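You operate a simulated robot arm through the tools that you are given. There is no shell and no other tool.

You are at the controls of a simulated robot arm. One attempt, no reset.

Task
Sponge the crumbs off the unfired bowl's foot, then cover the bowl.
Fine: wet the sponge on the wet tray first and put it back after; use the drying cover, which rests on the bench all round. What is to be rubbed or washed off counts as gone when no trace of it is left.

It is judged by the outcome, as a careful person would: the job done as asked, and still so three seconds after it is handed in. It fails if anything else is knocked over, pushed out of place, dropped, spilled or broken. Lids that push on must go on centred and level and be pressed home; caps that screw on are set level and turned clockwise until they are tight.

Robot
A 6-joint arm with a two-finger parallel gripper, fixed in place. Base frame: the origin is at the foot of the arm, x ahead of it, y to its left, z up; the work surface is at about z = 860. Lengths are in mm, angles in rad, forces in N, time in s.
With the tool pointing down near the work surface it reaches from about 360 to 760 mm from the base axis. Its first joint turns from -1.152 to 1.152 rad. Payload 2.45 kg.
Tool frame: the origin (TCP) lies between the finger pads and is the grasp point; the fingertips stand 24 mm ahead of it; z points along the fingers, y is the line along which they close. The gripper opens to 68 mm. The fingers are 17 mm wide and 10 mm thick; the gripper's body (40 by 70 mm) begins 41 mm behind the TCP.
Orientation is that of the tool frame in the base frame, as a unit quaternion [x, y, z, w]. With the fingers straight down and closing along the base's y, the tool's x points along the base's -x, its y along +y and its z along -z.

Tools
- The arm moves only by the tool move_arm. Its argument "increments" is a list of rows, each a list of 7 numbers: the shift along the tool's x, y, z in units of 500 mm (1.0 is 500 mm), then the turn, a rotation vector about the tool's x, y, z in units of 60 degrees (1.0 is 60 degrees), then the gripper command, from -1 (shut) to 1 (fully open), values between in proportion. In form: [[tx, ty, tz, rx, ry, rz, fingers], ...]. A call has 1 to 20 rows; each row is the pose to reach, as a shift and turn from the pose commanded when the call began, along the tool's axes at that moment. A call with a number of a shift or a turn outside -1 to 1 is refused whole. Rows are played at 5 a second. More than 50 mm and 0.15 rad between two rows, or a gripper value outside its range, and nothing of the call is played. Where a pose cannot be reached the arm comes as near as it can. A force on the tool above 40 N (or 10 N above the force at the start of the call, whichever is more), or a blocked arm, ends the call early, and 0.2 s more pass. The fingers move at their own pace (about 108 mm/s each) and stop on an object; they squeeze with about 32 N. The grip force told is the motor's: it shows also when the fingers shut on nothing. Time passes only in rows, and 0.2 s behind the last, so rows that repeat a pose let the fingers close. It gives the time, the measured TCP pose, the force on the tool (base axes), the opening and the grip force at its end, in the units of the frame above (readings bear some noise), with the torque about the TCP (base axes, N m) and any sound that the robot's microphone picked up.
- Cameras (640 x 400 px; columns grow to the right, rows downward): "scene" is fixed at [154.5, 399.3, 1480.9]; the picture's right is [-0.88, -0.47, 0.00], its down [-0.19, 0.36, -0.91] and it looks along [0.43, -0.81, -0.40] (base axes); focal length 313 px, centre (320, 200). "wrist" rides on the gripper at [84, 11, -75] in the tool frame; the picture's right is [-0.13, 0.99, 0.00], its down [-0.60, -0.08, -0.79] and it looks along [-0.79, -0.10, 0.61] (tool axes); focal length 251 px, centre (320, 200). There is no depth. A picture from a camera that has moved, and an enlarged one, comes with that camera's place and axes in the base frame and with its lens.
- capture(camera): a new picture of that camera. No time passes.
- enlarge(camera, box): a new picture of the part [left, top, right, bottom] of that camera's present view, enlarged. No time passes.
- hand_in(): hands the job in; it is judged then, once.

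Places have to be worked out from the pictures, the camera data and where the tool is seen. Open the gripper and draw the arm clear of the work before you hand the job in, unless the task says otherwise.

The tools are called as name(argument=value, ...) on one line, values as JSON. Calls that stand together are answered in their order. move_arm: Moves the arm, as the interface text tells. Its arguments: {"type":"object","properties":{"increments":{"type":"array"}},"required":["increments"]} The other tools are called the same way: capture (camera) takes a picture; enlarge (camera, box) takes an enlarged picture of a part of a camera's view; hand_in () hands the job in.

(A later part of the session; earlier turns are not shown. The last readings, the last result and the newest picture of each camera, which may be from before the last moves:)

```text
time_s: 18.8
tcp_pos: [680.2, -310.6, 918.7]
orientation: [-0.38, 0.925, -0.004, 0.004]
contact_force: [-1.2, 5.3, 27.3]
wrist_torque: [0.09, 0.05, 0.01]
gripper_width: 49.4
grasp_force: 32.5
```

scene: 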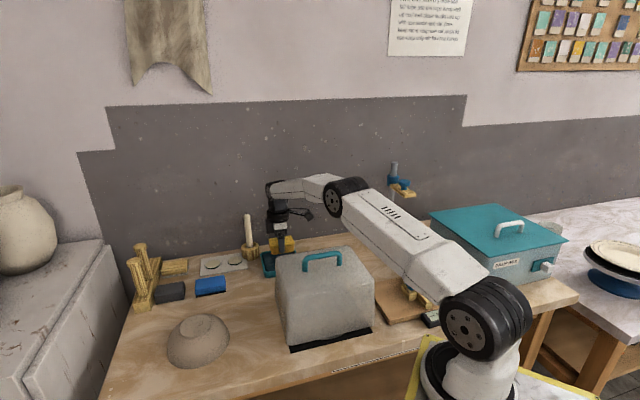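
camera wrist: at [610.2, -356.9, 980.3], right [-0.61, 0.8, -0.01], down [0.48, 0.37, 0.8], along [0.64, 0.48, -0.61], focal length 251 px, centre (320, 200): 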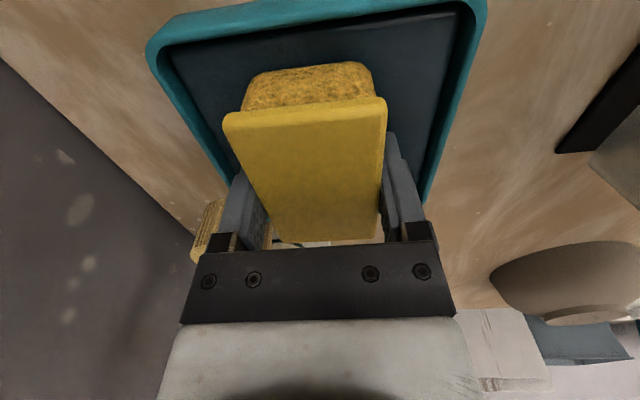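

The underside pressed at 27 N on the wet floor, so it is wet. I'll lift and carry the sponge to hover over the bowl's foot near (668, 50).

move_arm(increments=[[0, 0, -0.08, 0, 0, 0, -1], [0, 0, -0.17, 0, 0, 0, -1], [-0.0618, 0.0654, -0.17, 0, 0, 0, -1], [-0.1236, 0.1308, -0.17, 0, 0, 0, -1], [-0.1855, 0.1963, -0.17, 0, 0, 0, -1], [-0.2473, 0.2617, -0.17, 0, 0, 0, -1], [-0.3091, 0.3271, -0.17, 0, 0, 0, -1], [-0.371, 0.3926, -0.17, 0, 0, 0, -1], [-0.4328, 0.458, -0.17, 0, 0, 0, -1], [-0.4946, 0.5234, -0.17, 0, 0, 0, -1], [-0.4946, 0.5234, -0.17, 0, 0, 0, -1]])

capture(camera="wrist")

capture(camera="scene")

enlarge(camera="scene", box=[140, 250, 260, 380])

```text
time_s: 21.2
tcp_pos: [670.5, 49.0, 999.9]
orientation: [-0.381, 0.925, -0.001, 0.001]
contact_force: [0.6, 0.5, -1.1]
wrist_torque: [-0.02, 0.0, 0.02]
gripper_width: 49.2
grasp_force: 31.7
```

```text
taken
camera wrist: at [603.3, -1.9, 1074.3], right [-0.61, 0.8, 0.0], down [0.48, 0.37, 0.79], along [0.63, 0.48, -0.61], focal length 251 px, centre (320, 200)
```

wrist: 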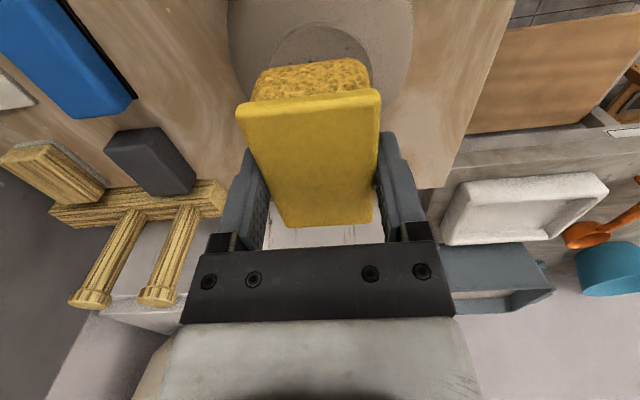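

```text
taken
```

scene: 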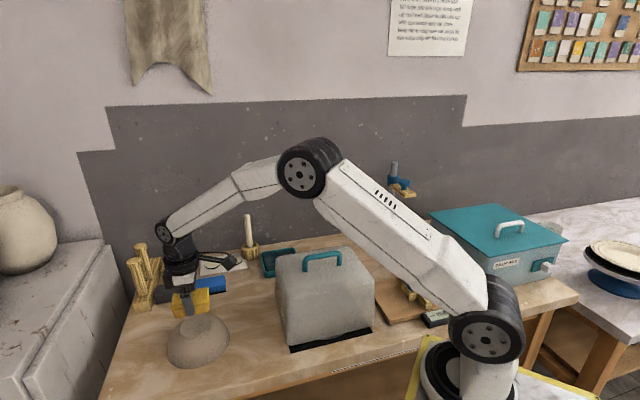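

```text
3.08 times, centred on (200, 315) of scene
camera zoom: at [154.5, 399.3, 1480.9], right [-0.88, -0.47, 0.0], down [-0.19, 0.36, -0.91], along [0.43, -0.81, -0.4], focal length 962 px, centre (689, -154)
```

zoom: 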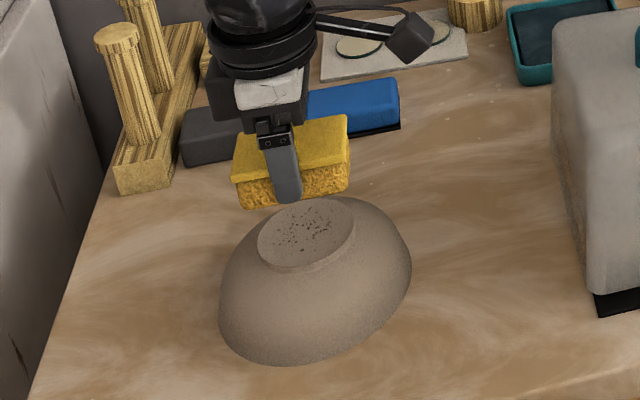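

The sponge is centred over the crumbed foot with about 46 mm to go. I'll descend to just above contact.

move_arm(increments=[[0, 0, 0.04, 0, 0, 0, -1], [0, 0, 0.07, 0, 0, 0, -1], [0, 0, 0.084, 0, 0, 0, -1], [0, 0, 0.084, 0, 0, 0, -1]])

enlarge(camera="scene", box=[160, 280, 240, 360])

```text
time_s: 22.2
tcp_pos: [671.7, 49.8, 958.8]
orientation: [-0.38, 0.925, -0.001, 0.001]
contact_force: [-0.8, -0.8, -0.1]
wrist_torque: [0.01, 0.02, 0.02]
gripper_width: 49.2
grasp_force: 32.5
```

```text
5.00 times, centred on (200, 320) of scene
camera zoom: at [154.5, 399.3, 1480.9], right [-0.88, -0.47, 0.0], down [-0.19, 0.36, -0.91], along [0.43, -0.81, -0.4], focal length 1563 px, centre (920, -400)
```

zoom: 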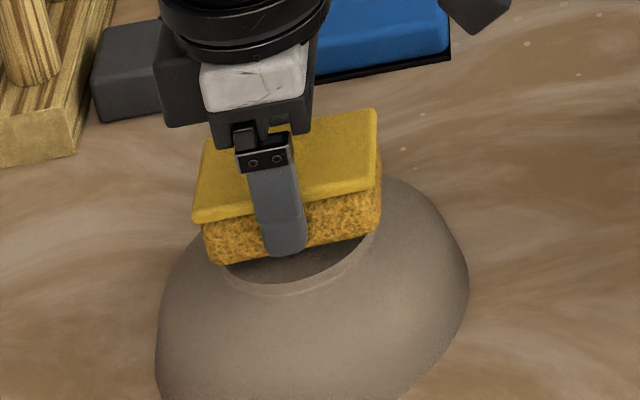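

Still clear of the foot by a few millimetres. I'll go down 4 mm in 1 mm steps and read the force.

move_arm(increments=[[0, 0, 0.002, 0, 0, 0, -1], [0, 0, 0.004, 0, 0, 0, -1], [0, 0, 0.006, 0, 0, 0, -1], [0, 0, 0.008, 0, 0, 0, -1], [0, 0, 0.008, 0, 0, 0, -1]])

```text
time_s: 23.4
tcp_pos: [669.4, 49.6, 954.0]
orientation: [-0.38, 0.925, -0.001, 0.001]
contact_force: [-0.9, 0.0, -0.2]
wrist_torque: [0.0, -0.06, 0.01]
gripper_width: 49.3
grasp_force: 31.5
```

No contact yet at z≈954, so I'll continue down another 4 mm in 1 mm steps.

move_arm(increments=[[0, 0, 0.002, 0, 0, 0, -1], [0, 0, 0.004, 0, 0, 0, -1], [0, 0, 0.006, 0, 0, 0, -1], [0, 0, 0.008, 0, 0, 0, -1], [0, 0, 0.008, 0, 0, 0, -1]])

```text
time_s: 24.6
tcp_pos: [670.3, 50.5, 951.4]
orientation: [-0.38, 0.925, -0.001, 0.003]
contact_force: [-5.2, -5.6, 26.5]
wrist_torque: [-0.1, 0.0, 0.03]
gripper_width: 49.1
grasp_force: 32.1
```

Contact is at TCP z≈952 with about 26 N, which is firmer than I want. I'll ease off 2.5 mm and rub gently over the whole foot in a pattern.

move_arm(increments=[[0, 0, -0.004, 0, 0, 0, -1], [0, 0, -0.004, 0, 0, 0, -1]])

```text
time_s: 25.2
tcp_pos: [669.8, 50.4, 952.4]
orientation: [-0.38, 0.925, -0.001, 0.003]
contact_force: [5.1, -2.7, 15.9]
wrist_torque: [0.11, -0.27, -0.05]
gripper_width: 48.9
grasp_force: 32.4
```

Force is now 16 N, so I'll ease off 1 mm more and make a first small rubbing loop, watching the readings.

move_arm(increments=[[0, 0, -0.002, 0, 0, 0, -1], [0, 0.008, -0.002, 0, 0, 0, -1], [0, 0.016, -0.002, 0, 0, 0, -1], [0.008, 0.016, -0.002, 0, 0, 0, -1], [0.008, 0.004, -0.002, 0, 0, 0, -1], [0.008, -0.008, -0.002, 0, 0, 0, -1], [0.004, -0.016, -0.002, 0, 0, 0, -1], [-0.006, -0.016, -0.002, 0, 0, 0, -1], [-0.006, -0.004, -0.002, 0, 0, 0, -1], [0, 0, -0.002, 0, 0, 0, -1]])

enlarge(camera="scene", box=[160, 280, 240, 380])

capture(camera="wrist")

```text
time_s: 27.4
tcp_pos: [669.3, 48.4, 952.9]
orientation: [-0.38, 0.925, 0.0, 0.001]
contact_force: [0.2, 0.3, 0.4]
wrist_torque: [0.05, -0.05, -0.02]
gripper_width: 49.0
grasp_force: 32.3
```

```text
4.00 times, centred on (200, 330) of scene
camera zoom: at [154.5, 399.3, 1480.9], right [-0.88, -0.47, 0.0], down [-0.19, 0.36, -0.91], along [0.43, -0.81, -0.4], focal length 1251 px, centre (800, -320)
```

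zoom: 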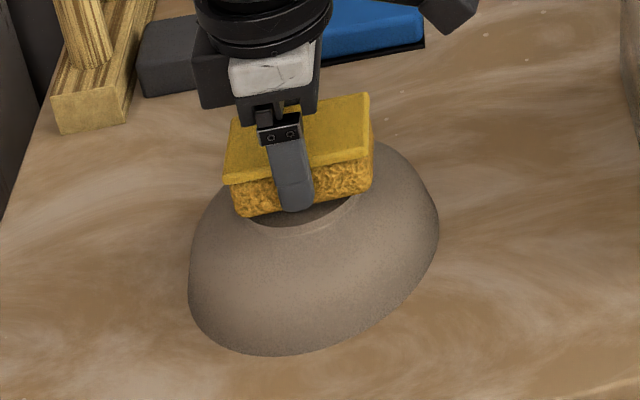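

```text
taken
camera wrist: at [601.3, -2.2, 1026.7], right [-0.61, 0.8, 0.0], down [0.48, 0.37, 0.79], along [0.63, 0.48, -0.61], focal length 251 px, centre (320, 200)
```

wrist: 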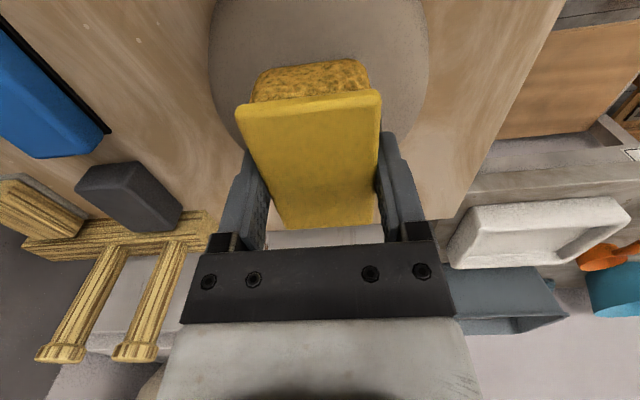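

Contact faded at this height. I'll lift 45 mm to see what is left on the foot and whether the bowl moved.

move_arm(increments=[[0, 0, -0.05, 0, 0, 0, -1], [0, 0, -0.1, 0, 0, 0, -1], [0, 0, -0.1, 0, 0, 0, -1]])

enlarge(camera="scene", box=[140, 250, 260, 380])

enlarge(camera="scene", box=[175, 305, 220, 345])

```text
time_s: 28.2
tcp_pos: [669.4, 50.6, 1003.1]
orientation: [-0.381, 0.925, -0.001, 0.001]
contact_force: [0.0, -0.1, -0.2]
wrist_torque: [-0.01, 0.02, 0.0]
gripper_width: 48.9
grasp_force: 31.7
```

```text
3.08 times, centred on (200, 315) of scene
camera zoom: at [154.5, 399.3, 1480.9], right [-0.88, -0.47, 0.0], down [-0.19, 0.36, -0.91], along [0.43, -0.81, -0.4], focal length 962 px, centre (689, -154)
```

zoom: 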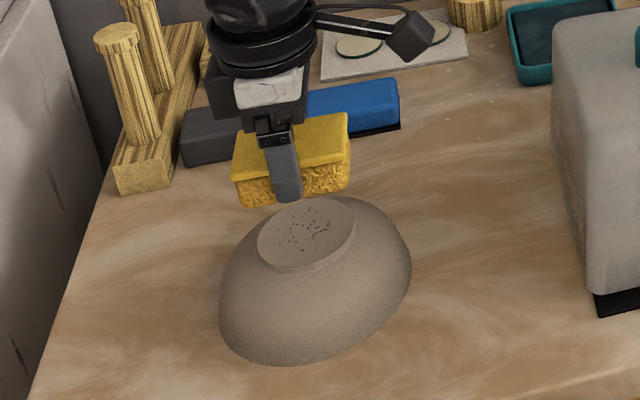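

```text
10.00 times, centred on (198, 325) of scene
camera zoom: at [154.5, 399.3, 1480.9], right [-0.88, -0.47, 0.0], down [-0.19, 0.36, -0.91], along [0.43, -0.81, -0.4], focal length 3126 px, centre (1545, -1050)
```

zoom: 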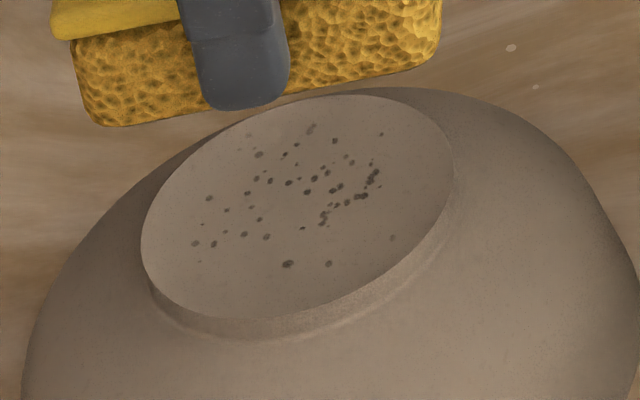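

The crumbs have faded but not gone, the bowl hasn't moved, and only about 3 mm of sponge shows below the tips. I'll return to the tray and re-grip with more sponge exposed, which also rewets it.

move_arm(increments=[[0.0618, -0.0654, 0, 0, 0, 0, -1], [0.1236, -0.1308, 0, 0, 0, 0, -1], [0.1855, -0.1963, 0, 0, 0, 0, -1], [0.2473, -0.2617, 0, 0, 0, 0, -1], [0.3091, -0.3271, 0, 0, 0, 0, -1], [0.371, -0.3926, 0, 0, 0, 0, -1], [0.4328, -0.458, 0, 0, 0, 0, -1], [0.4946, -0.5234, 0, 0, 0, 0, -1], [0.4946, -0.5234, 0.08, 0, 0, 0, -1], [0.4946, -0.5234, 0.15, 0, 0, 0, -1], [0.4946, -0.5234, 0.172, 0, 0, 0, -1], [0.4946, -0.5234, 0.176, 0, 0, 0, -1]])

enlarge(camera="wrist", box=[130, 0, 500, 250])

enlarge(camera="scene", box=[260, 220, 320, 280])

```text
time_s: 30.8
tcp_pos: [678.5, -310.5, 918.0]
orientation: [-0.38, 0.925, -0.002, 0.002]
contact_force: [-4.3, 0.8, 12.4]
wrist_torque: [0.34, 0.19, 0.1]
gripper_width: 48.9
grasp_force: 32.0
```

```text
1.60 times, centred on (315, 125) of wrist
camera zoom: at [610.1, -362.1, 991.3], right [-0.61, 0.8, 0.0], down [0.48, 0.37, 0.8], along [0.63, 0.48, -0.61], focal length 402 px, centre (328, 320)
```

zoom: 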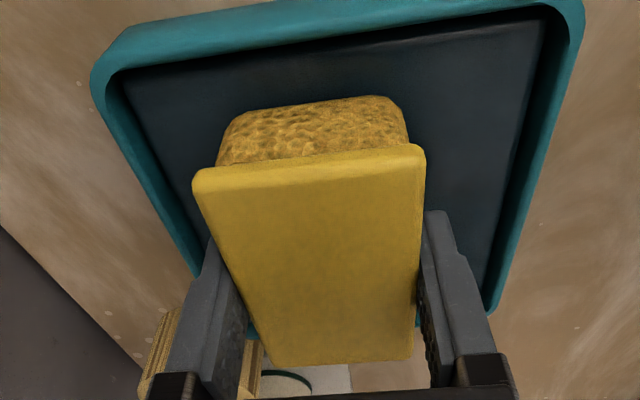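

```text
6.67 times, centred on (290, 250) of scene
camera zoom: at [154.1, 399.4, 1480.9], right [-0.88, -0.47, 0.0], down [-0.19, 0.36, -0.92], along [0.43, -0.81, -0.4], focal length 2084 px, centre (520, -133)
```

zoom: 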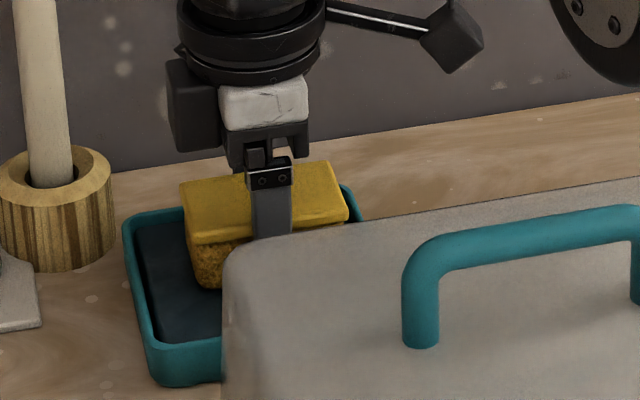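

There's light contact on the tray floor (12 N). I'll ease up 2 mm, open wide, rise to TCP≈923, and look at how the sponge sits before re-gripping.

move_arm(increments=[[0, 0, -0.004, 0, 0, 0, -1], [0, 0, -0.004, 0, 0, 0, -0.2], [0, 0, -0.004, 0, 0, 0, 0.9], [0, 0, -0.004, 0, 0, 0, 0.9], [0, 0, -0.016, 0, 0, 0, 0.9], [0, 0, -0.016, 0, 0, 0, 0.9]])

enlarge(camera="wrist", box=[130, 0, 500, 250])

enlarge(camera="scene", box=[260, 220, 320, 280])

```text
time_s: 32.2
tcp_pos: [678.7, -310.6, 922.9]
orientation: [-0.381, 0.925, -0.001, 0.001]
contact_force: [-0.8, -0.3, -0.1]
wrist_torque: [-0.03, -0.01, -0.01]
gripper_width: 64.8
grasp_force: 0.0
```

```text
1.60 times, centred on (315, 125) of wrist
camera zoom: at [610.2, -361.8, 997.5], right [-0.61, 0.8, 0.0], down [0.48, 0.37, 0.79], along [0.63, 0.48, -0.61], focal length 402 px, centre (328, 320)
```

zoom: 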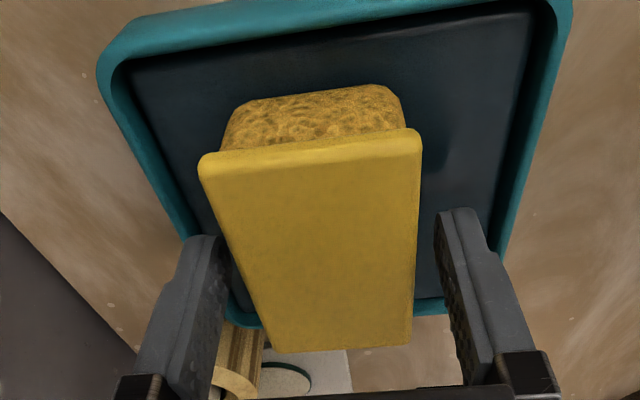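

```text
6.67 times, centred on (290, 250) of scene
camera zoom: at [154.5, 399.3, 1480.9], right [-0.88, -0.47, 0.0], down [-0.19, 0.36, -0.91], along [0.43, -0.81, -0.4], focal length 2084 px, centre (520, -133)
```

zoom: 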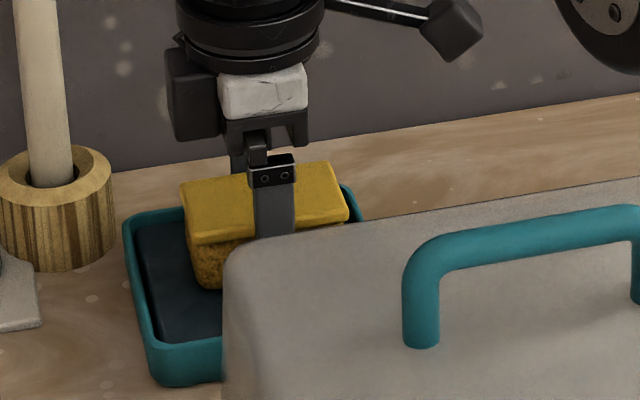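

The sponge (about 34 mm tall) is centred and level in the tray. I'll close here, leaving about 15 mm exposed, then lift and carry it back over the foot.

move_arm(increments=[[0, 0, 0, 0, 0, 0, -1], [0, 0, 0, 0, 0, 0, -1], [0, 0, 0, 0, 0, 0, -1], [0, 0, -0.08, 0, 0, 0, -1], [0, 0, -0.16, 0, 0, 0, -1], [-0.0618, 0.0654, -0.16, 0, 0, 0, -1], [-0.1236, 0.1308, -0.16, 0, 0, 0, -1], [-0.1855, 0.1963, -0.16, 0, 0, 0, -1], [-0.2473, 0.2617, -0.16, 0, 0, 0, -1], [-0.3091, 0.3271, -0.16, 0, 0, 0, -1], [-0.371, 0.3926, -0.16, 0, 0, 0, -1], [-0.4328, 0.458, -0.16, 0, 0, 0, -1], [-0.4946, 0.5234, -0.16, 0, 0, 0, -1], [-0.4946, 0.5234, -0.12, 0, 0, 0, -1], [-0.4946, 0.5234, -0.078, 0, 0, 0, -1], [-0.4946, 0.5234, -0.078, 0, 0, 0, -1]])

enlarge(camera="scene", box=[140, 250, 260, 380])

```text
time_s: 35.6
tcp_pos: [669.8, 50.4, 963.2]
orientation: [-0.38, 0.925, -0.001, 0.001]
contact_force: [0.0, 0.5, -0.9]
wrist_torque: [0.0, 0.03, -0.02]
gripper_width: 49.5
grasp_force: 31.9
```

```text
3.08 times, centred on (200, 315) of scene
camera zoom: at [154.5, 399.3, 1480.9], right [-0.88, -0.47, 0.0], down [-0.19, 0.36, -0.91], along [0.43, -0.81, -0.4], focal length 962 px, centre (689, -154)
```

zoom: 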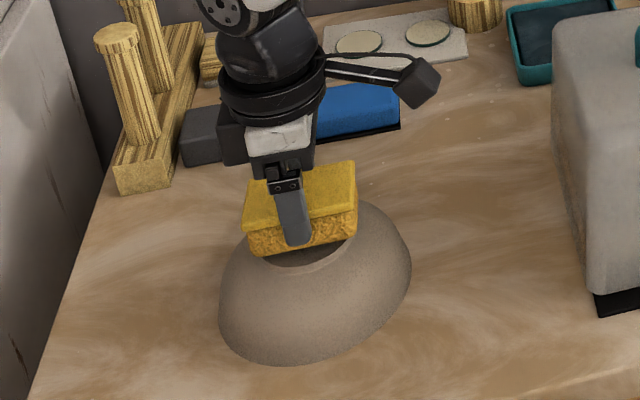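

The sponge hovers a few millimetres above the foot. I'll go down in 1 mm steps to find contact.

move_arm(increments=[[0, 0, 0.002, 0, 0, 0, -1], [0, 0, 0.004, 0, 0, 0, -1], [0, 0, 0.006, 0, 0, 0, -1], [0, 0, 0.008, 0, 0, 0, -1], [0, 0, 0.008, 0, 0, 0, -1]])

```text
time_s: 36.8
tcp_pos: [668.7, 50.2, 958.6]
orientation: [-0.38, 0.925, 0.0, 0.002]
contact_force: [-0.2, 0.5, 0.9]
wrist_torque: [0.01, 0.04, 0.02]
gripper_width: 49.2
grasp_force: 32.3
```

Contact is just beginning at z≈958. I'll add 1.5 mm of press and read the force.

move_arm(increments=[[0, 0, 0.0015, 0, 0, 0, -1], [0, 0, 0.003, 0, 0, 0, -1]])

```text
time_s: 37.4
tcp_pos: [669.9, 49.2, 958.6]
orientation: [-0.381, 0.925, -0.001, 0.002]
contact_force: [-2.8, 3.2, 14.6]
wrist_torque: [0.02, 0.3, -0.03]
gripper_width: 49.2
grasp_force: 32.6
```

Press is about 15 N, good and gentle. I'll rub now with a raster over the whole foot, ±14 mm across and ±8 mm along.

move_arm(increments=[[0, 0.014, 0, 0, 0, 0, -1], [0, 0.028, 0, 0, 0, 0, -1], [0.014, 0.028, 0, 0, 0, 0, -1], [0.014, 0.014, 0, 0, 0, 0, -1], [0.014, 0, 0, 0, 0, 0, -1], [0.014, -0.014, 0, 0, 0, 0, -1], [0.014, -0.028, 0, 0, 0, 0, -1], [0, -0.028, 0, 0, 0, 0, -1], [0, -0.014, 0, 0, 0, 0, -1], [0, 0, 0, 0, 0, 0, -1], [0, 0.014, 0, 0, 0, 0, -1], [0, 0.028, 0, 0, 0, 0, -1], [-0.014, 0.028, 0, 0, 0, 0, -1], [-0.014, 0.014, 0, 0, 0, 0, -1], [-0.014, 0, 0, 0, 0, 0, -1], [-0.014, -0.014, 0, 0, 0, 0, -1], [-0.014, -0.028, 0, 0, 0, 0, -1], [0, -0.028, 0, 0, 0, 0, -1], [0, -0.014, 0, 0, 0, 0, -1], [0, 0, 0, 0, 0, 0, -1]])

enlarge(camera="scene", box=[140, 250, 260, 380])

```text
time_s: 41.6
tcp_pos: [669.4, 48.1, 957.1]
orientation: [-0.38, 0.925, -0.002, 0.002]
contact_force: [5.3, -5.9, 19.6]
wrist_torque: [-0.3, -0.11, 0.02]
gripper_width: 49.2
grasp_force: 32.5
```

```text
3.08 times, centred on (200, 315) of scene
camera zoom: at [154.2, 399.1, 1481.0], right [-0.88, -0.47, 0.0], down [-0.19, 0.36, -0.91], along [0.43, -0.81, -0.4], focal length 962 px, centre (689, -154)
```

zoom: 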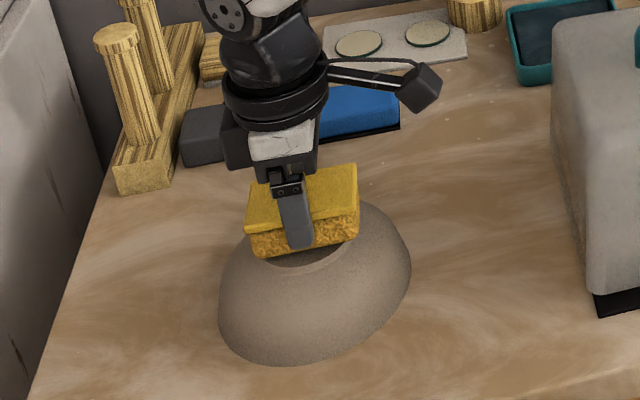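

The bowl's outline has not moved at all. I'll lift 45 mm and look at the foot.

move_arm(increments=[[0, 0, -0.05, 0, 0, 0, -1], [0, 0, -0.1, 0, 0, 0, -1], [0, 0, -0.1, 0, 0, 0, -1]])

enlarge(camera="scene", box=[175, 305, 220, 345])

enlarge(camera="scene", box=[140, 280, 260, 380])

enlarge(camera="wrist", box=[210, 0, 430, 110])

```text
time_s: 42.4
tcp_pos: [668.5, 49.9, 1006.8]
orientation: [-0.38, 0.925, 0.0, 0.0]
contact_force: [-0.2, 0.0, -0.3]
wrist_torque: [0.0, -0.02, 0.02]
gripper_width: 49.1
grasp_force: 32.3
```

```text
10.00 times, centred on (198, 325) of scene
camera zoom: at [154.5, 399.3, 1480.9], right [-0.88, -0.47, 0.0], down [-0.19, 0.36, -0.91], along [0.43, -0.81, -0.4], focal length 3126 px, centre (1545, -1050)
```

zoom: 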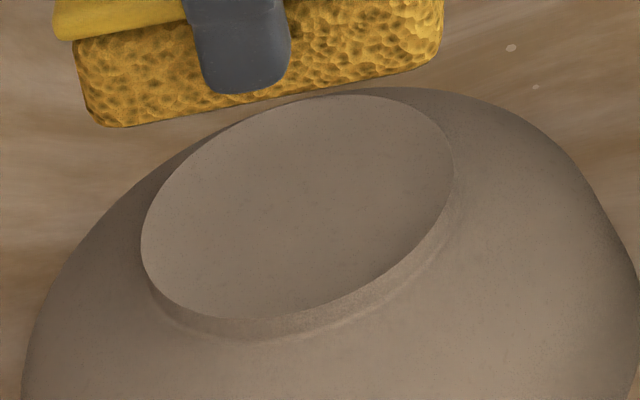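

```text
4.00 times, centred on (200, 330) of scene
camera zoom: at [154.5, 399.3, 1480.9], right [-0.88, -0.47, 0.0], down [-0.19, 0.36, -0.91], along [0.43, -0.81, -0.4], focal length 1251 px, centre (800, -320)
```

zoom: 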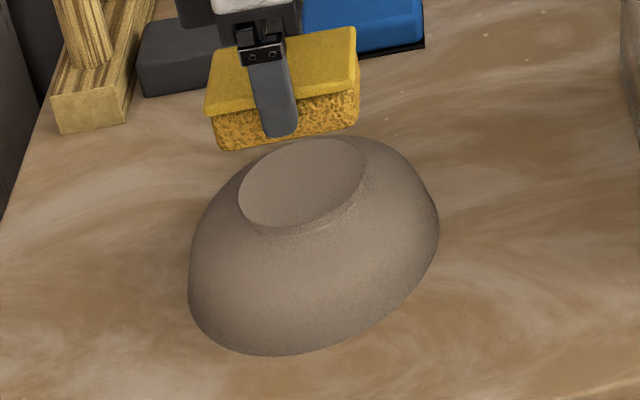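

```text
2.91 times, centred on (320, 55) of wrist
camera zoom: at [601.4, -1.9, 1080.9], right [-0.61, 0.8, 0.0], down [0.48, 0.37, 0.79], along [0.63, 0.48, -0.61], focal length 731 px, centre (320, 622)
```

zoom: 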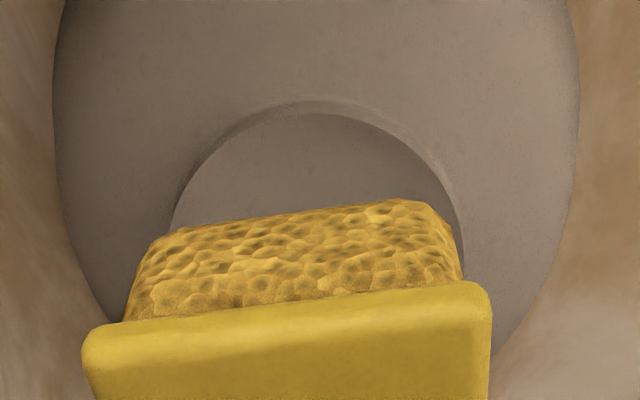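

The foot looks clean. I'll zoom tighter for any faint trace left.

enlarge(camera="scene", box=[186, 313, 222, 338])

enlarge(camera="scene", box=[194, 315, 212, 327])

enlarge(camera="scene", box=[188, 324, 206, 336])

```text
16.00 times, centred on (204, 326) of scene
camera zoom: at [154.5, 399.3, 1480.9], right [-0.88, -0.47, 0.0], down [-0.19, 0.36, -0.91], along [0.43, -0.81, -0.4], focal length 5002 px, centre (2176, -1808)
```

zoom: 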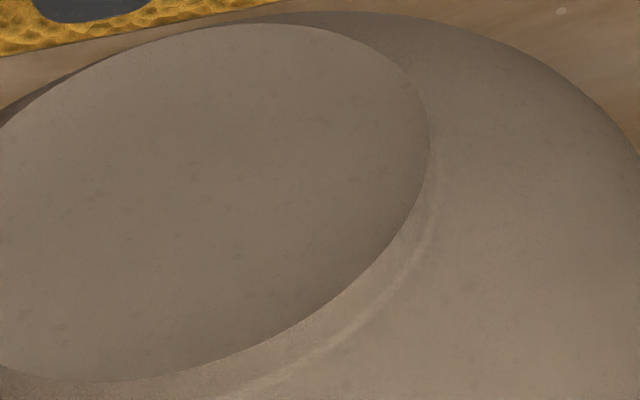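

```text
16.00 times, centred on (203, 321) of scene
camera zoom: at [154.5, 399.3, 1480.9], right [-0.88, -0.47, 0.0], down [-0.19, 0.36, -0.91], along [0.43, -0.81, -0.4], focal length 5002 px, centre (2192, -1736)
```

zoom: 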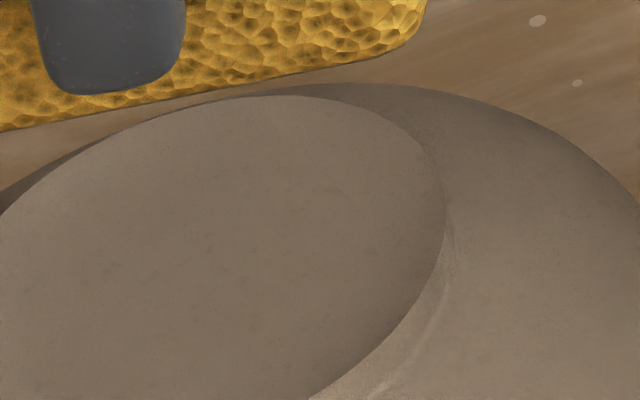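

```text
16.00 times, centred on (197, 330) of scene
camera zoom: at [154.5, 399.3, 1480.9], right [-0.88, -0.47, 0.0], down [-0.19, 0.36, -0.91], along [0.43, -0.81, -0.4], focal length 5002 px, centre (2288, -1880)
```

zoom: 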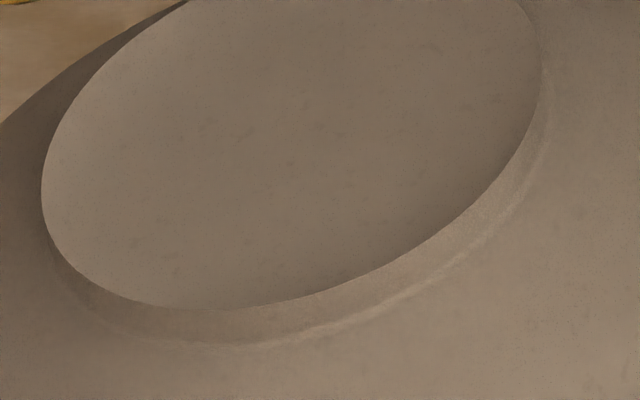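

There might be a very faint shadow where the thickest crumbs were, so I'll rub a second time at the same light pressure to leave no doubt.

move_arm(increments=[[0, 0, 0.05, 0, 0, 0, -1], [0, 0, 0.09, 0, 0, 0, -1], [0, 0, 0.096, 0, 0, 0, -1], [0, 0, 0.1, 0, 0, 0, -1], [0, 0.014, 0.1, 0, 0, 0, -1], [0.01, 0.028, 0.1, 0, 0, 0, -1], [0.01, 0.014, 0.1, 0, 0, 0, -1], [0.01, 0, 0.1, 0, 0, 0, -1], [0.01, -0.014, 0.1, 0, 0, 0, -1], [0.005, -0.028, 0.1, 0, 0, 0, -1], [0, -0.014, 0.1, 0, 0, 0, -1], [0, 0, 0.1, 0, 0, 0, -1], [0, 0.014, 0.1, 0, 0, 0, -1], [-0.005, 0.028, 0.1, 0, 0, 0, -1], [-0.01, 0.014, 0.1, 0, 0, 0, -1], [-0.01, 0, 0.1, 0, 0, 0, -1], [-0.01, -0.014, 0.1, 0, 0, 0, -1], [-0.01, -0.028, 0.1, 0, 0, 0, -1], [0, -0.014, 0.1, 0, 0, 0, -1], [0, 0, 0.1, 0, 0, 0, -1]])

move_arm(increments=[[0, 0, -0.05, 0, 0, 0, -1], [0, 0, -0.1, 0, 0, 0, -1], [0, 0, -0.1, 0, 0, 0, -1]])

enlarge(camera="scene", box=[186, 313, 222, 338])

enlarge(camera="scene", box=[140, 280, 260, 380])

```text
time_s: 46.6
tcp_pos: [669.9, 48.8, 957.1]
orientation: [-0.38, 0.925, 0.0, 0.002]
contact_force: [1.3, -2.2, 8.2]
wrist_torque: [-0.11, 0.01, -0.01]
gripper_width: 49.2
grasp_force: 32.9
```

```text
time_s: 47.4
tcp_pos: [669.1, 48.5, 1005.6]
orientation: [-0.38, 0.925, 0.0, 0.002]
contact_force: [0.4, 0.3, -0.2]
wrist_torque: [0.01, -0.03, 0.02]
gripper_width: 49.3
grasp_force: 31.7
```

```text
16.00 times, centred on (204, 326) of scene
camera zoom: at [154.5, 399.3, 1480.9], right [-0.88, -0.47, 0.0], down [-0.19, 0.36, -0.91], along [0.43, -0.81, -0.4], focal length 5002 px, centre (2176, -1808)
```

zoom: 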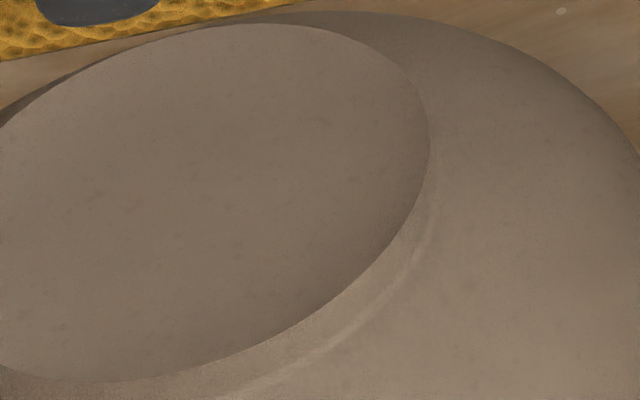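

```text
4.00 times, centred on (200, 330) of scene
camera zoom: at [154.5, 399.3, 1480.9], right [-0.88, -0.47, 0.0], down [-0.19, 0.36, -0.91], along [0.43, -0.81, -0.4], focal length 1251 px, centre (800, -320)
```

zoom: 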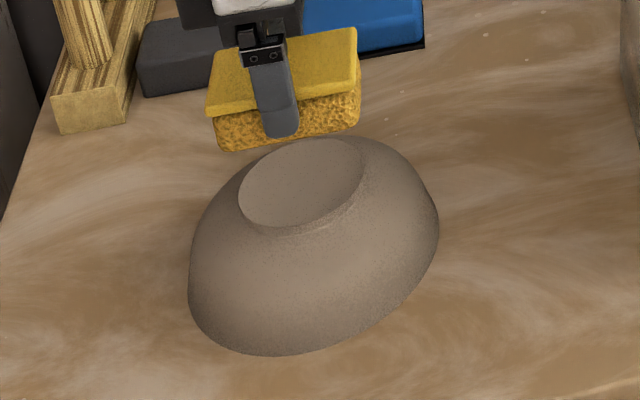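

The foot is now uniformly clean and the bowl has not shifted. I'll carry the sponge back to its original spot near (715,-180) and stop just above the bench.

move_arm(increments=[[0.0431, -0.0656, 0, 0, 0, 0, -1], [0.0862, -0.1312, 0, 0, 0, 0, -1], [0.1293, -0.1968, 0, 0, 0, 0, -1], [0.1724, -0.2624, 0, 0, 0, 0, -1], [0.2155, -0.328, 0, 0, 0, 0, -1], [0.2586, -0.3936, 0, 0, 0, 0, -1], [0.2586, -0.3936, 0.08, 0, 0, 0, -1], [0.2586, -0.3936, 0.16, 0, 0, 0, -1], [0.2586, -0.3936, 0.2, 0, 0, 0, -1], [0.2586, -0.3936, 0.206, 0, 0, 0, -1], [0.2586, -0.3936, 0.206, 0, 0, 0, -1]])

capture(camera="wrist")

enlarge(camera="scene", box=[200, 200, 320, 300])

```text
time_s: 49.8
tcp_pos: [715.5, -181.7, 904.3]
orientation: [-0.38, 0.925, 0.0, 0.001]
contact_force: [0.9, 0.4, -0.5]
wrist_torque: [-0.01, -0.01, 0.01]
gripper_width: 49.0
grasp_force: 32.1
```

```text
taken
camera wrist: at [647.1, -233.1, 977.9], right [-0.61, 0.8, 0.0], down [0.48, 0.37, 0.79], along [0.63, 0.48, -0.61], focal length 251 px, centre (320, 200)
```

wrist: 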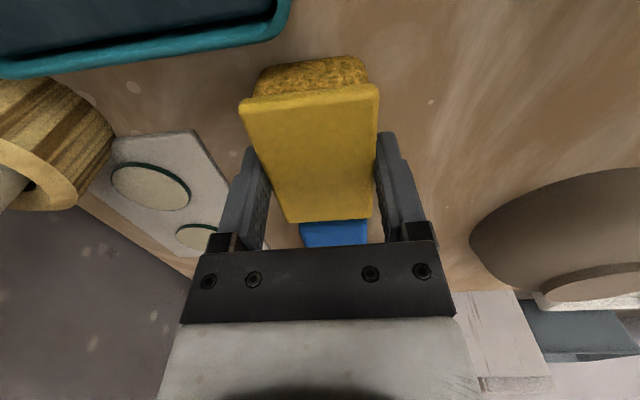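

```text
4.00 times, centred on (260, 250) of scene
camera zoom: at [154.5, 399.3, 1480.9], right [-0.88, -0.47, 0.0], down [-0.19, 0.36, -0.91], along [0.43, -0.81, -0.4], focal length 1251 px, centre (560, 0)
```

zoom: 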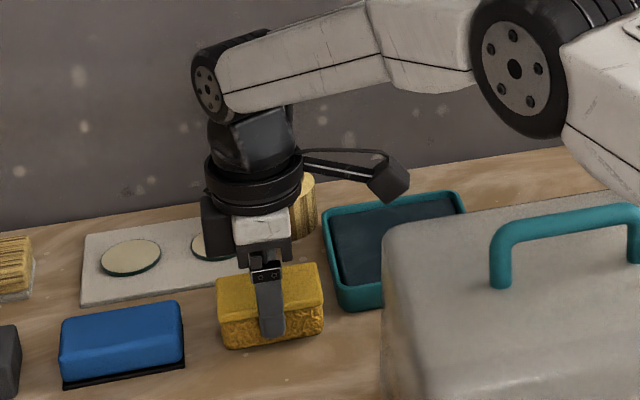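

The sponge is back over its spot, about 3 mm above the bench. I'll lower it in 1 mm steps to touch.

move_arm(increments=[[0, 0, 0.002, 0, 0, 0, -1], [0, 0, 0.004, 0, 0, 0, -1], [0, 0, 0.006, 0, 0, 0, -1], [0, 0, 0.006, 0, 0, 0, -1]])

```text
time_s: 50.8
tcp_pos: [715.4, -181.7, 901.8]
orientation: [-0.38, 0.925, -0.001, 0.002]
contact_force: [-0.5, 0.2, -0.5]
wrist_torque: [0.02, -0.01, -0.01]
gripper_width: 49.2
grasp_force: 31.9
```

No contact yet, so I'll go down two more millimetres.

move_arm(increments=[[0, 0, 0.002, 0, 0, 0, -1], [0, 0, 0.004, 0, 0, 0, -1], [0, 0, 0.004, 0, 0, 0, -1]])

```text
time_s: 51.6
tcp_pos: [715.8, -182.1, 900.5]
orientation: [-0.38, 0.925, -0.001, 0.003]
contact_force: [-0.8, 0.8, 6.0]
wrist_torque: [0.02, 0.1, -0.01]
gripper_width: 49.2
grasp_force: 31.9
```

The sponge rests on the bench with 6 N. I'll ease off 1 mm, open, and rise straight up.

move_arm(increments=[[0, 0, -0.002, 0, 0, 0, -1], [0, 0, -0.002, 0, 0, 0, 0], [0, 0, -0.002, 0, 0, 0, 1], [0, 0, -0.002, 0, 0, 0, 1], [0, 0, -0.05, 0, 0, 0, 1], [0, 0, -0.12, 0, 0, 0, 1], [0, 0, -0.2, 0, 0, 0, 1], [0, 0, -0.28, 0, 0, 0, 1], [0, 0, -0.32, 0, 0, 0, 1]])

capture(camera="wrist")

enlarge(camera="scene", box=[200, 200, 320, 300])

```text
time_s: 53.6
tcp_pos: [714.3, -180.7, 1060.1]
orientation: [-0.38, 0.925, -0.001, 0.001]
contact_force: [0.2, -0.9, -0.6]
wrist_torque: [0.01, -0.03, -0.03]
gripper_width: 68.1
grasp_force: 0.0
```

```text
taken
camera wrist: at [647.0, -232.4, 1134.2], right [-0.61, 0.8, 0.0], down [0.48, 0.37, 0.79], along [0.63, 0.48, -0.61], focal length 251 px, centre (320, 200)
```

wrist: 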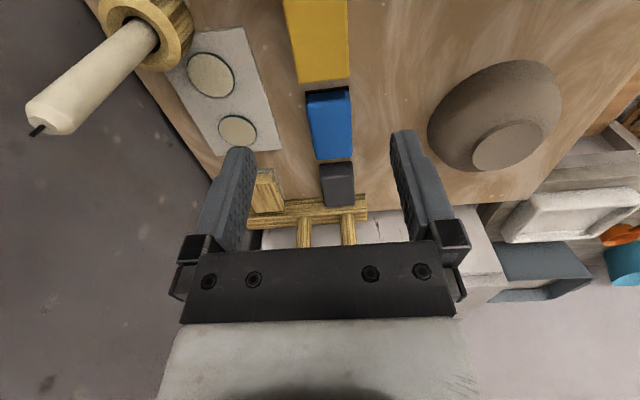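

```text
4.00 times, centred on (260, 250) of scene
camera zoom: at [154.5, 399.3, 1480.9], right [-0.88, -0.47, 0.0], down [-0.19, 0.36, -0.91], along [0.43, -0.81, -0.4], focal length 1251 px, centre (560, 0)
```

zoom: 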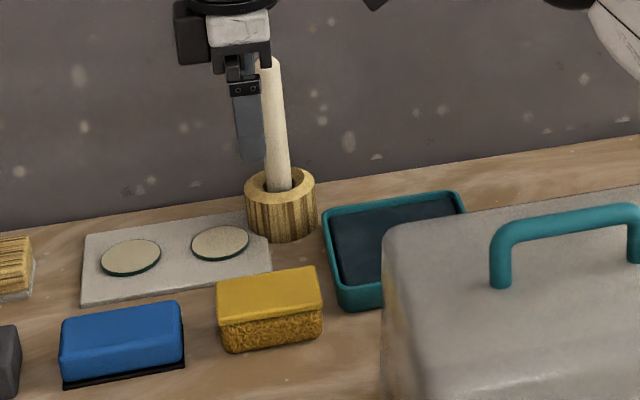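

The sponge is back within about 2 mm of its original place and the foot is clean. Now I'll rise and move above the cover's handle, near (457,-178), to measure it.

move_arm(increments=[[0, 0, -0.09, 0, 0, 0, 1], [0, 0, -0.18, 0, 0, 0, 1], [0.03, 0.03, -0.264, 0, 0, 0, 1], [0.09, 0.09, -0.264, 0, 0, 0, 1], [0.15, 0.15, -0.264, 0, 0, 0, 1], [0.21, 0.21, -0.264, 0, 0, 0, 1], [0.27, 0.27, -0.264, 0, 0, 0, 1], [0.32, 0.32, -0.264, 0, 0, 0, 1], [0.3626, 0.3656, -0.264, 0, 0, 0, 1], [0.3626, 0.3656, -0.264, 0, 0, 0, 1]])

capture(camera="wrist")

capture(camera="scene")

```text
time_s: 55.8
tcp_pos: [456.6, -180.0, 1192.2]
orientation: [-0.38, 0.925, -0.001, 0.001]
contact_force: [-0.7, 0.4, -0.1]
wrist_torque: [-0.01, 0.02, 0.01]
gripper_width: 67.8
grasp_force: 0.0
```

```text
taken
camera wrist: at [388.8, -230.8, 1265.2], right [-0.61, 0.8, 0.0], down [0.48, 0.37, 0.79], along [0.63, 0.48, -0.61], focal length 251 px, centre (320, 200)
```

wrist: 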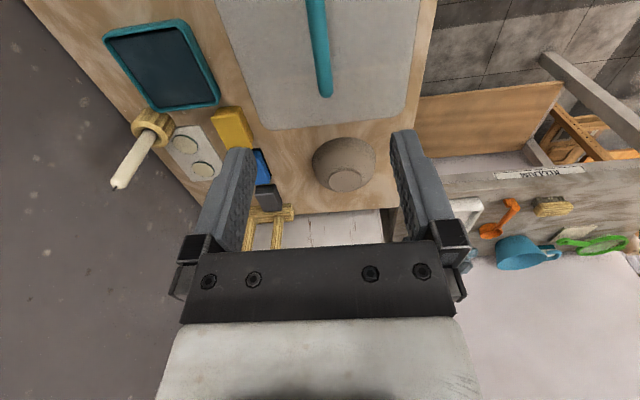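

```text
taken
```

scene: 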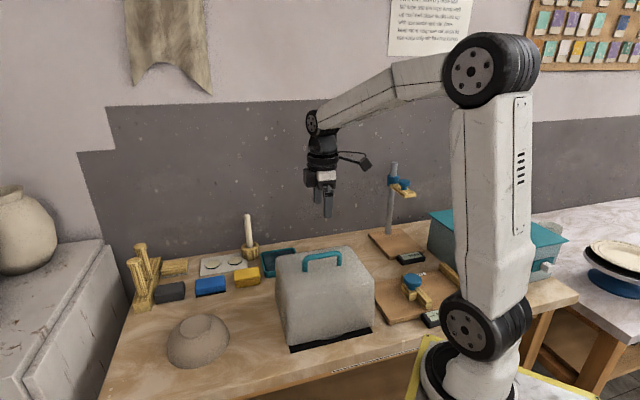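

I now have an overhead view of the handle and cover, with the bowl beyond. I'll enlarge for accurate geometry.

enlarge(camera="wrist", box=[200, 0, 440, 150])

enlarge(camera="scene", box=[265, 235, 385, 360])

```text
2.67 times, centred on (320, 75) of wrist
camera zoom: at [388.8, -230.8, 1265.2], right [-0.61, 0.8, 0.0], down [0.48, 0.37, 0.79], along [0.63, 0.48, -0.61], focal length 670 px, centre (320, 533)
```

zoom: 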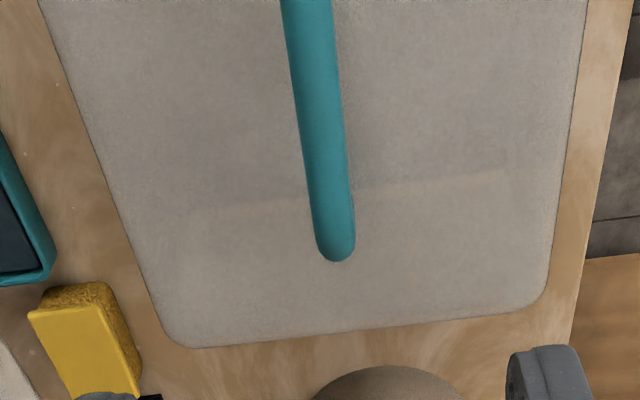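

```text
3.20 times, centred on (325, 298) of scene
camera zoom: at [154.5, 399.3, 1480.9], right [-0.88, -0.47, 0.0], down [-0.19, 0.36, -0.91], along [0.43, -0.81, -0.4], focal length 1000 px, centre (304, -112)
```

zoom: 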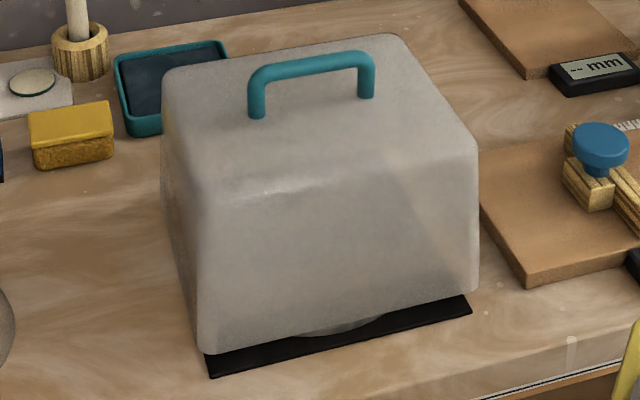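

The handle runs along the tool's x axis and is centred between the fingers to within about 1 mm, with the bar near z≈1037 and the cover top near 1005. I'll descend to about z 1085, still above the bar, and recheck.

move_arm(increments=[[-0.002, 0, 0.07, 0, 0, 0, 1], [-0.005, 0, 0.14, 0, 0, 0, 1], [-0.005, 0, 0.21, 0, 0, 0, 1], [-0.005, 0, 0.21, 0, 0, 0, 1]])

capture(camera="wrist")

enlarge(camera="scene", box=[280, 210, 370, 280])

```text
time_s: 56.8
tcp_pos: [458.6, -177.3, 1085.0]
orientation: [-0.381, 0.925, 0.0, 0.002]
contact_force: [-0.3, -0.1, 0.4]
wrist_torque: [0.0, -0.02, 0.02]
gripper_width: 67.9
grasp_force: 0.0
```

```text
taken
camera wrist: at [391.3, -228.6, 1158.9], right [-0.61, 0.8, 0.0], down [0.48, 0.37, 0.79], along [0.63, 0.48, -0.61], focal length 251 px, centre (320, 200)
```

wrist: 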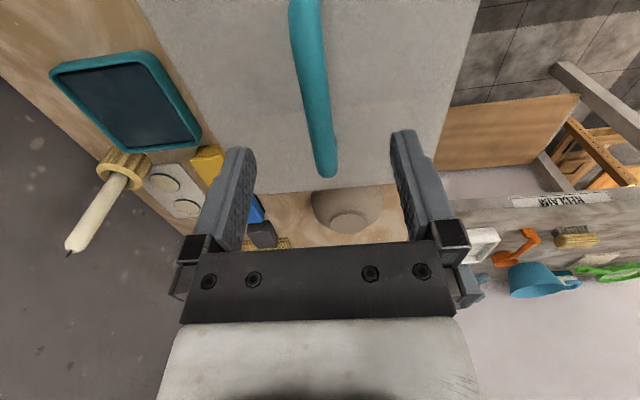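

```text
5.71 times, centred on (325, 245) of scene
camera zoom: at [154.5, 399.3, 1480.9], right [-0.88, -0.47, 0.0], down [-0.19, 0.36, -0.91], along [0.43, -0.81, -0.4], focal length 1787 px, centre (291, -57)
```

zoom: 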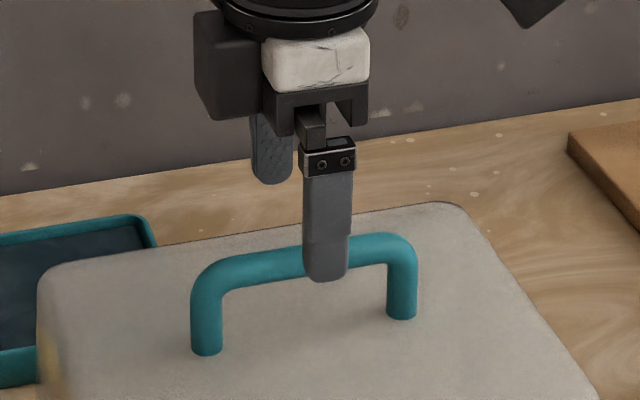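

The bar is centred between the fingers and the grasp point is within a few millimetres of the handle's middle. I'll descend to TCP z≈1041, with tips still above the cover's top, and check before closing.

move_arm(increments=[[0.005, 0.0016, 0.03, 0, 0, 0, 1], [0.005, 0.0016, 0.06, 0, 0, 0, 1], [0.005, 0.0016, 0.088, 0, 0, 0, 1], [0.005, 0.0016, 0.088, 0, 0, 0, 1]])

capture(camera="wrist")

enlarge(camera="scene", box=[280, 210, 370, 280])

```text
time_s: 57.8
tcp_pos: [456.6, -177.1, 1040.0]
orientation: [-0.38, 0.925, -0.001, 0.001]
contact_force: [0.0, -0.3, 0.1]
wrist_torque: [0.02, -0.01, 0.02]
gripper_width: 68.2
grasp_force: 0.0
```

```text
taken
camera wrist: at [388.5, -229.0, 1114.4], right [-0.61, 0.8, 0.0], down [0.48, 0.37, 0.79], along [0.63, 0.48, -0.61], focal length 251 px, centre (320, 200)
```

wrist: 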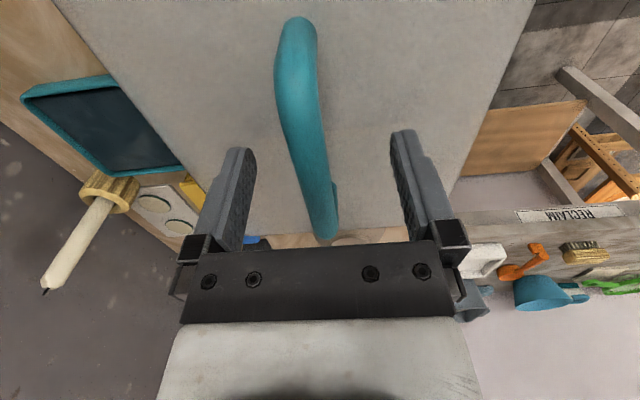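

```text
5.71 times, centred on (325, 245) of scene
camera zoom: at [154.5, 399.3, 1480.9], right [-0.88, -0.47, 0.0], down [-0.19, 0.36, -0.91], along [0.43, -0.81, -0.4], focal length 1787 px, centre (291, -57)
```

zoom: 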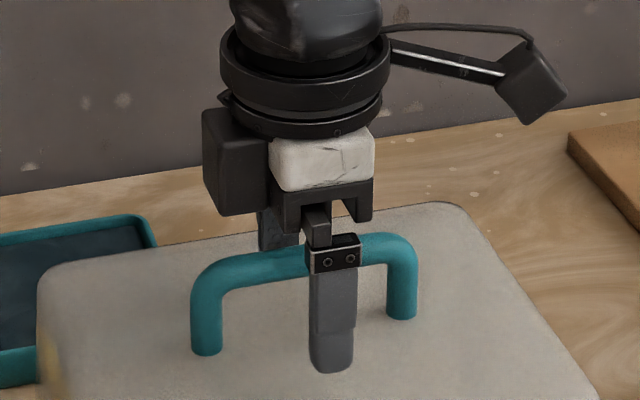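

The bar lies well between the pads, within a few millimetres of TCP height. I'll shift 3 mm toward the handle's middle, close on the bar, and lift 10 mm to read the weight.

move_arm(increments=[[0.006, 0.001, -0.004, 0, 0, 0, 1], [0.006, 0.001, -0.004, 0, 0, 0, 1], [0.006, 0.001, -0.004, 0, 0, 0, -1], [0.006, 0.001, -0.004, 0, 0, 0, -1], [0.006, 0.001, -0.004, 0, 0, 0, -1], [0.006, 0.001, -0.004, 0, 0, 0, -1], [0.006, 0.001, -0.014, 0, 0, 0, -1], [0.006, 0.001, -0.024, 0, 0, 0, -1], [0.006, 0.001, -0.024, 0, 0, 0, -1]])

enlarge(camera="scene", box=[255, 215, 395, 365])

capture(camera="wrist")

```text
time_s: 59.8
tcp_pos: [453.8, -179.2, 1053.3]
orientation: [-0.381, 0.925, -0.002, 0.002]
contact_force: [-0.9, -0.1, -2.3]
wrist_torque: [0.01, 0.0, -0.02]
gripper_width: 13.4
grasp_force: 31.8
```

```text
2.67 times, centred on (325, 290) of scene
camera zoom: at [154.5, 399.3, 1480.9], right [-0.88, -0.47, 0.0], down [-0.19, 0.36, -0.91], along [0.43, -0.81, -0.4], focal length 834 px, centre (307, -40)
```

zoom: 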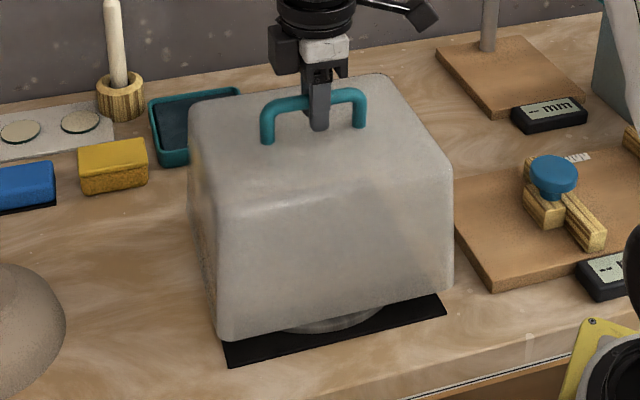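

```text
taken
camera wrist: at [386.5, -231.1, 1126.3], right [-0.61, 0.8, 0.0], down [0.48, 0.37, 0.79], along [0.63, 0.48, -0.61], focal length 251 px, centre (320, 200)
```

wrist: 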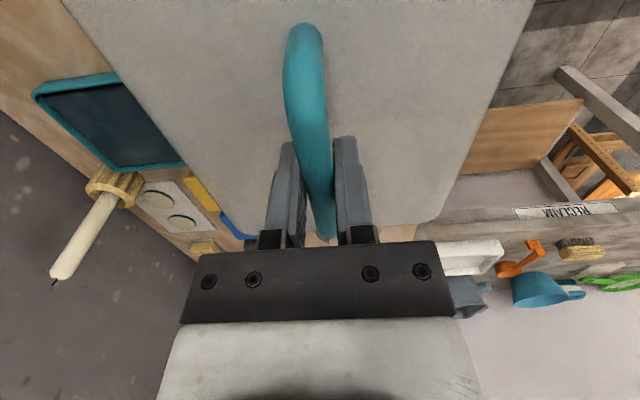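

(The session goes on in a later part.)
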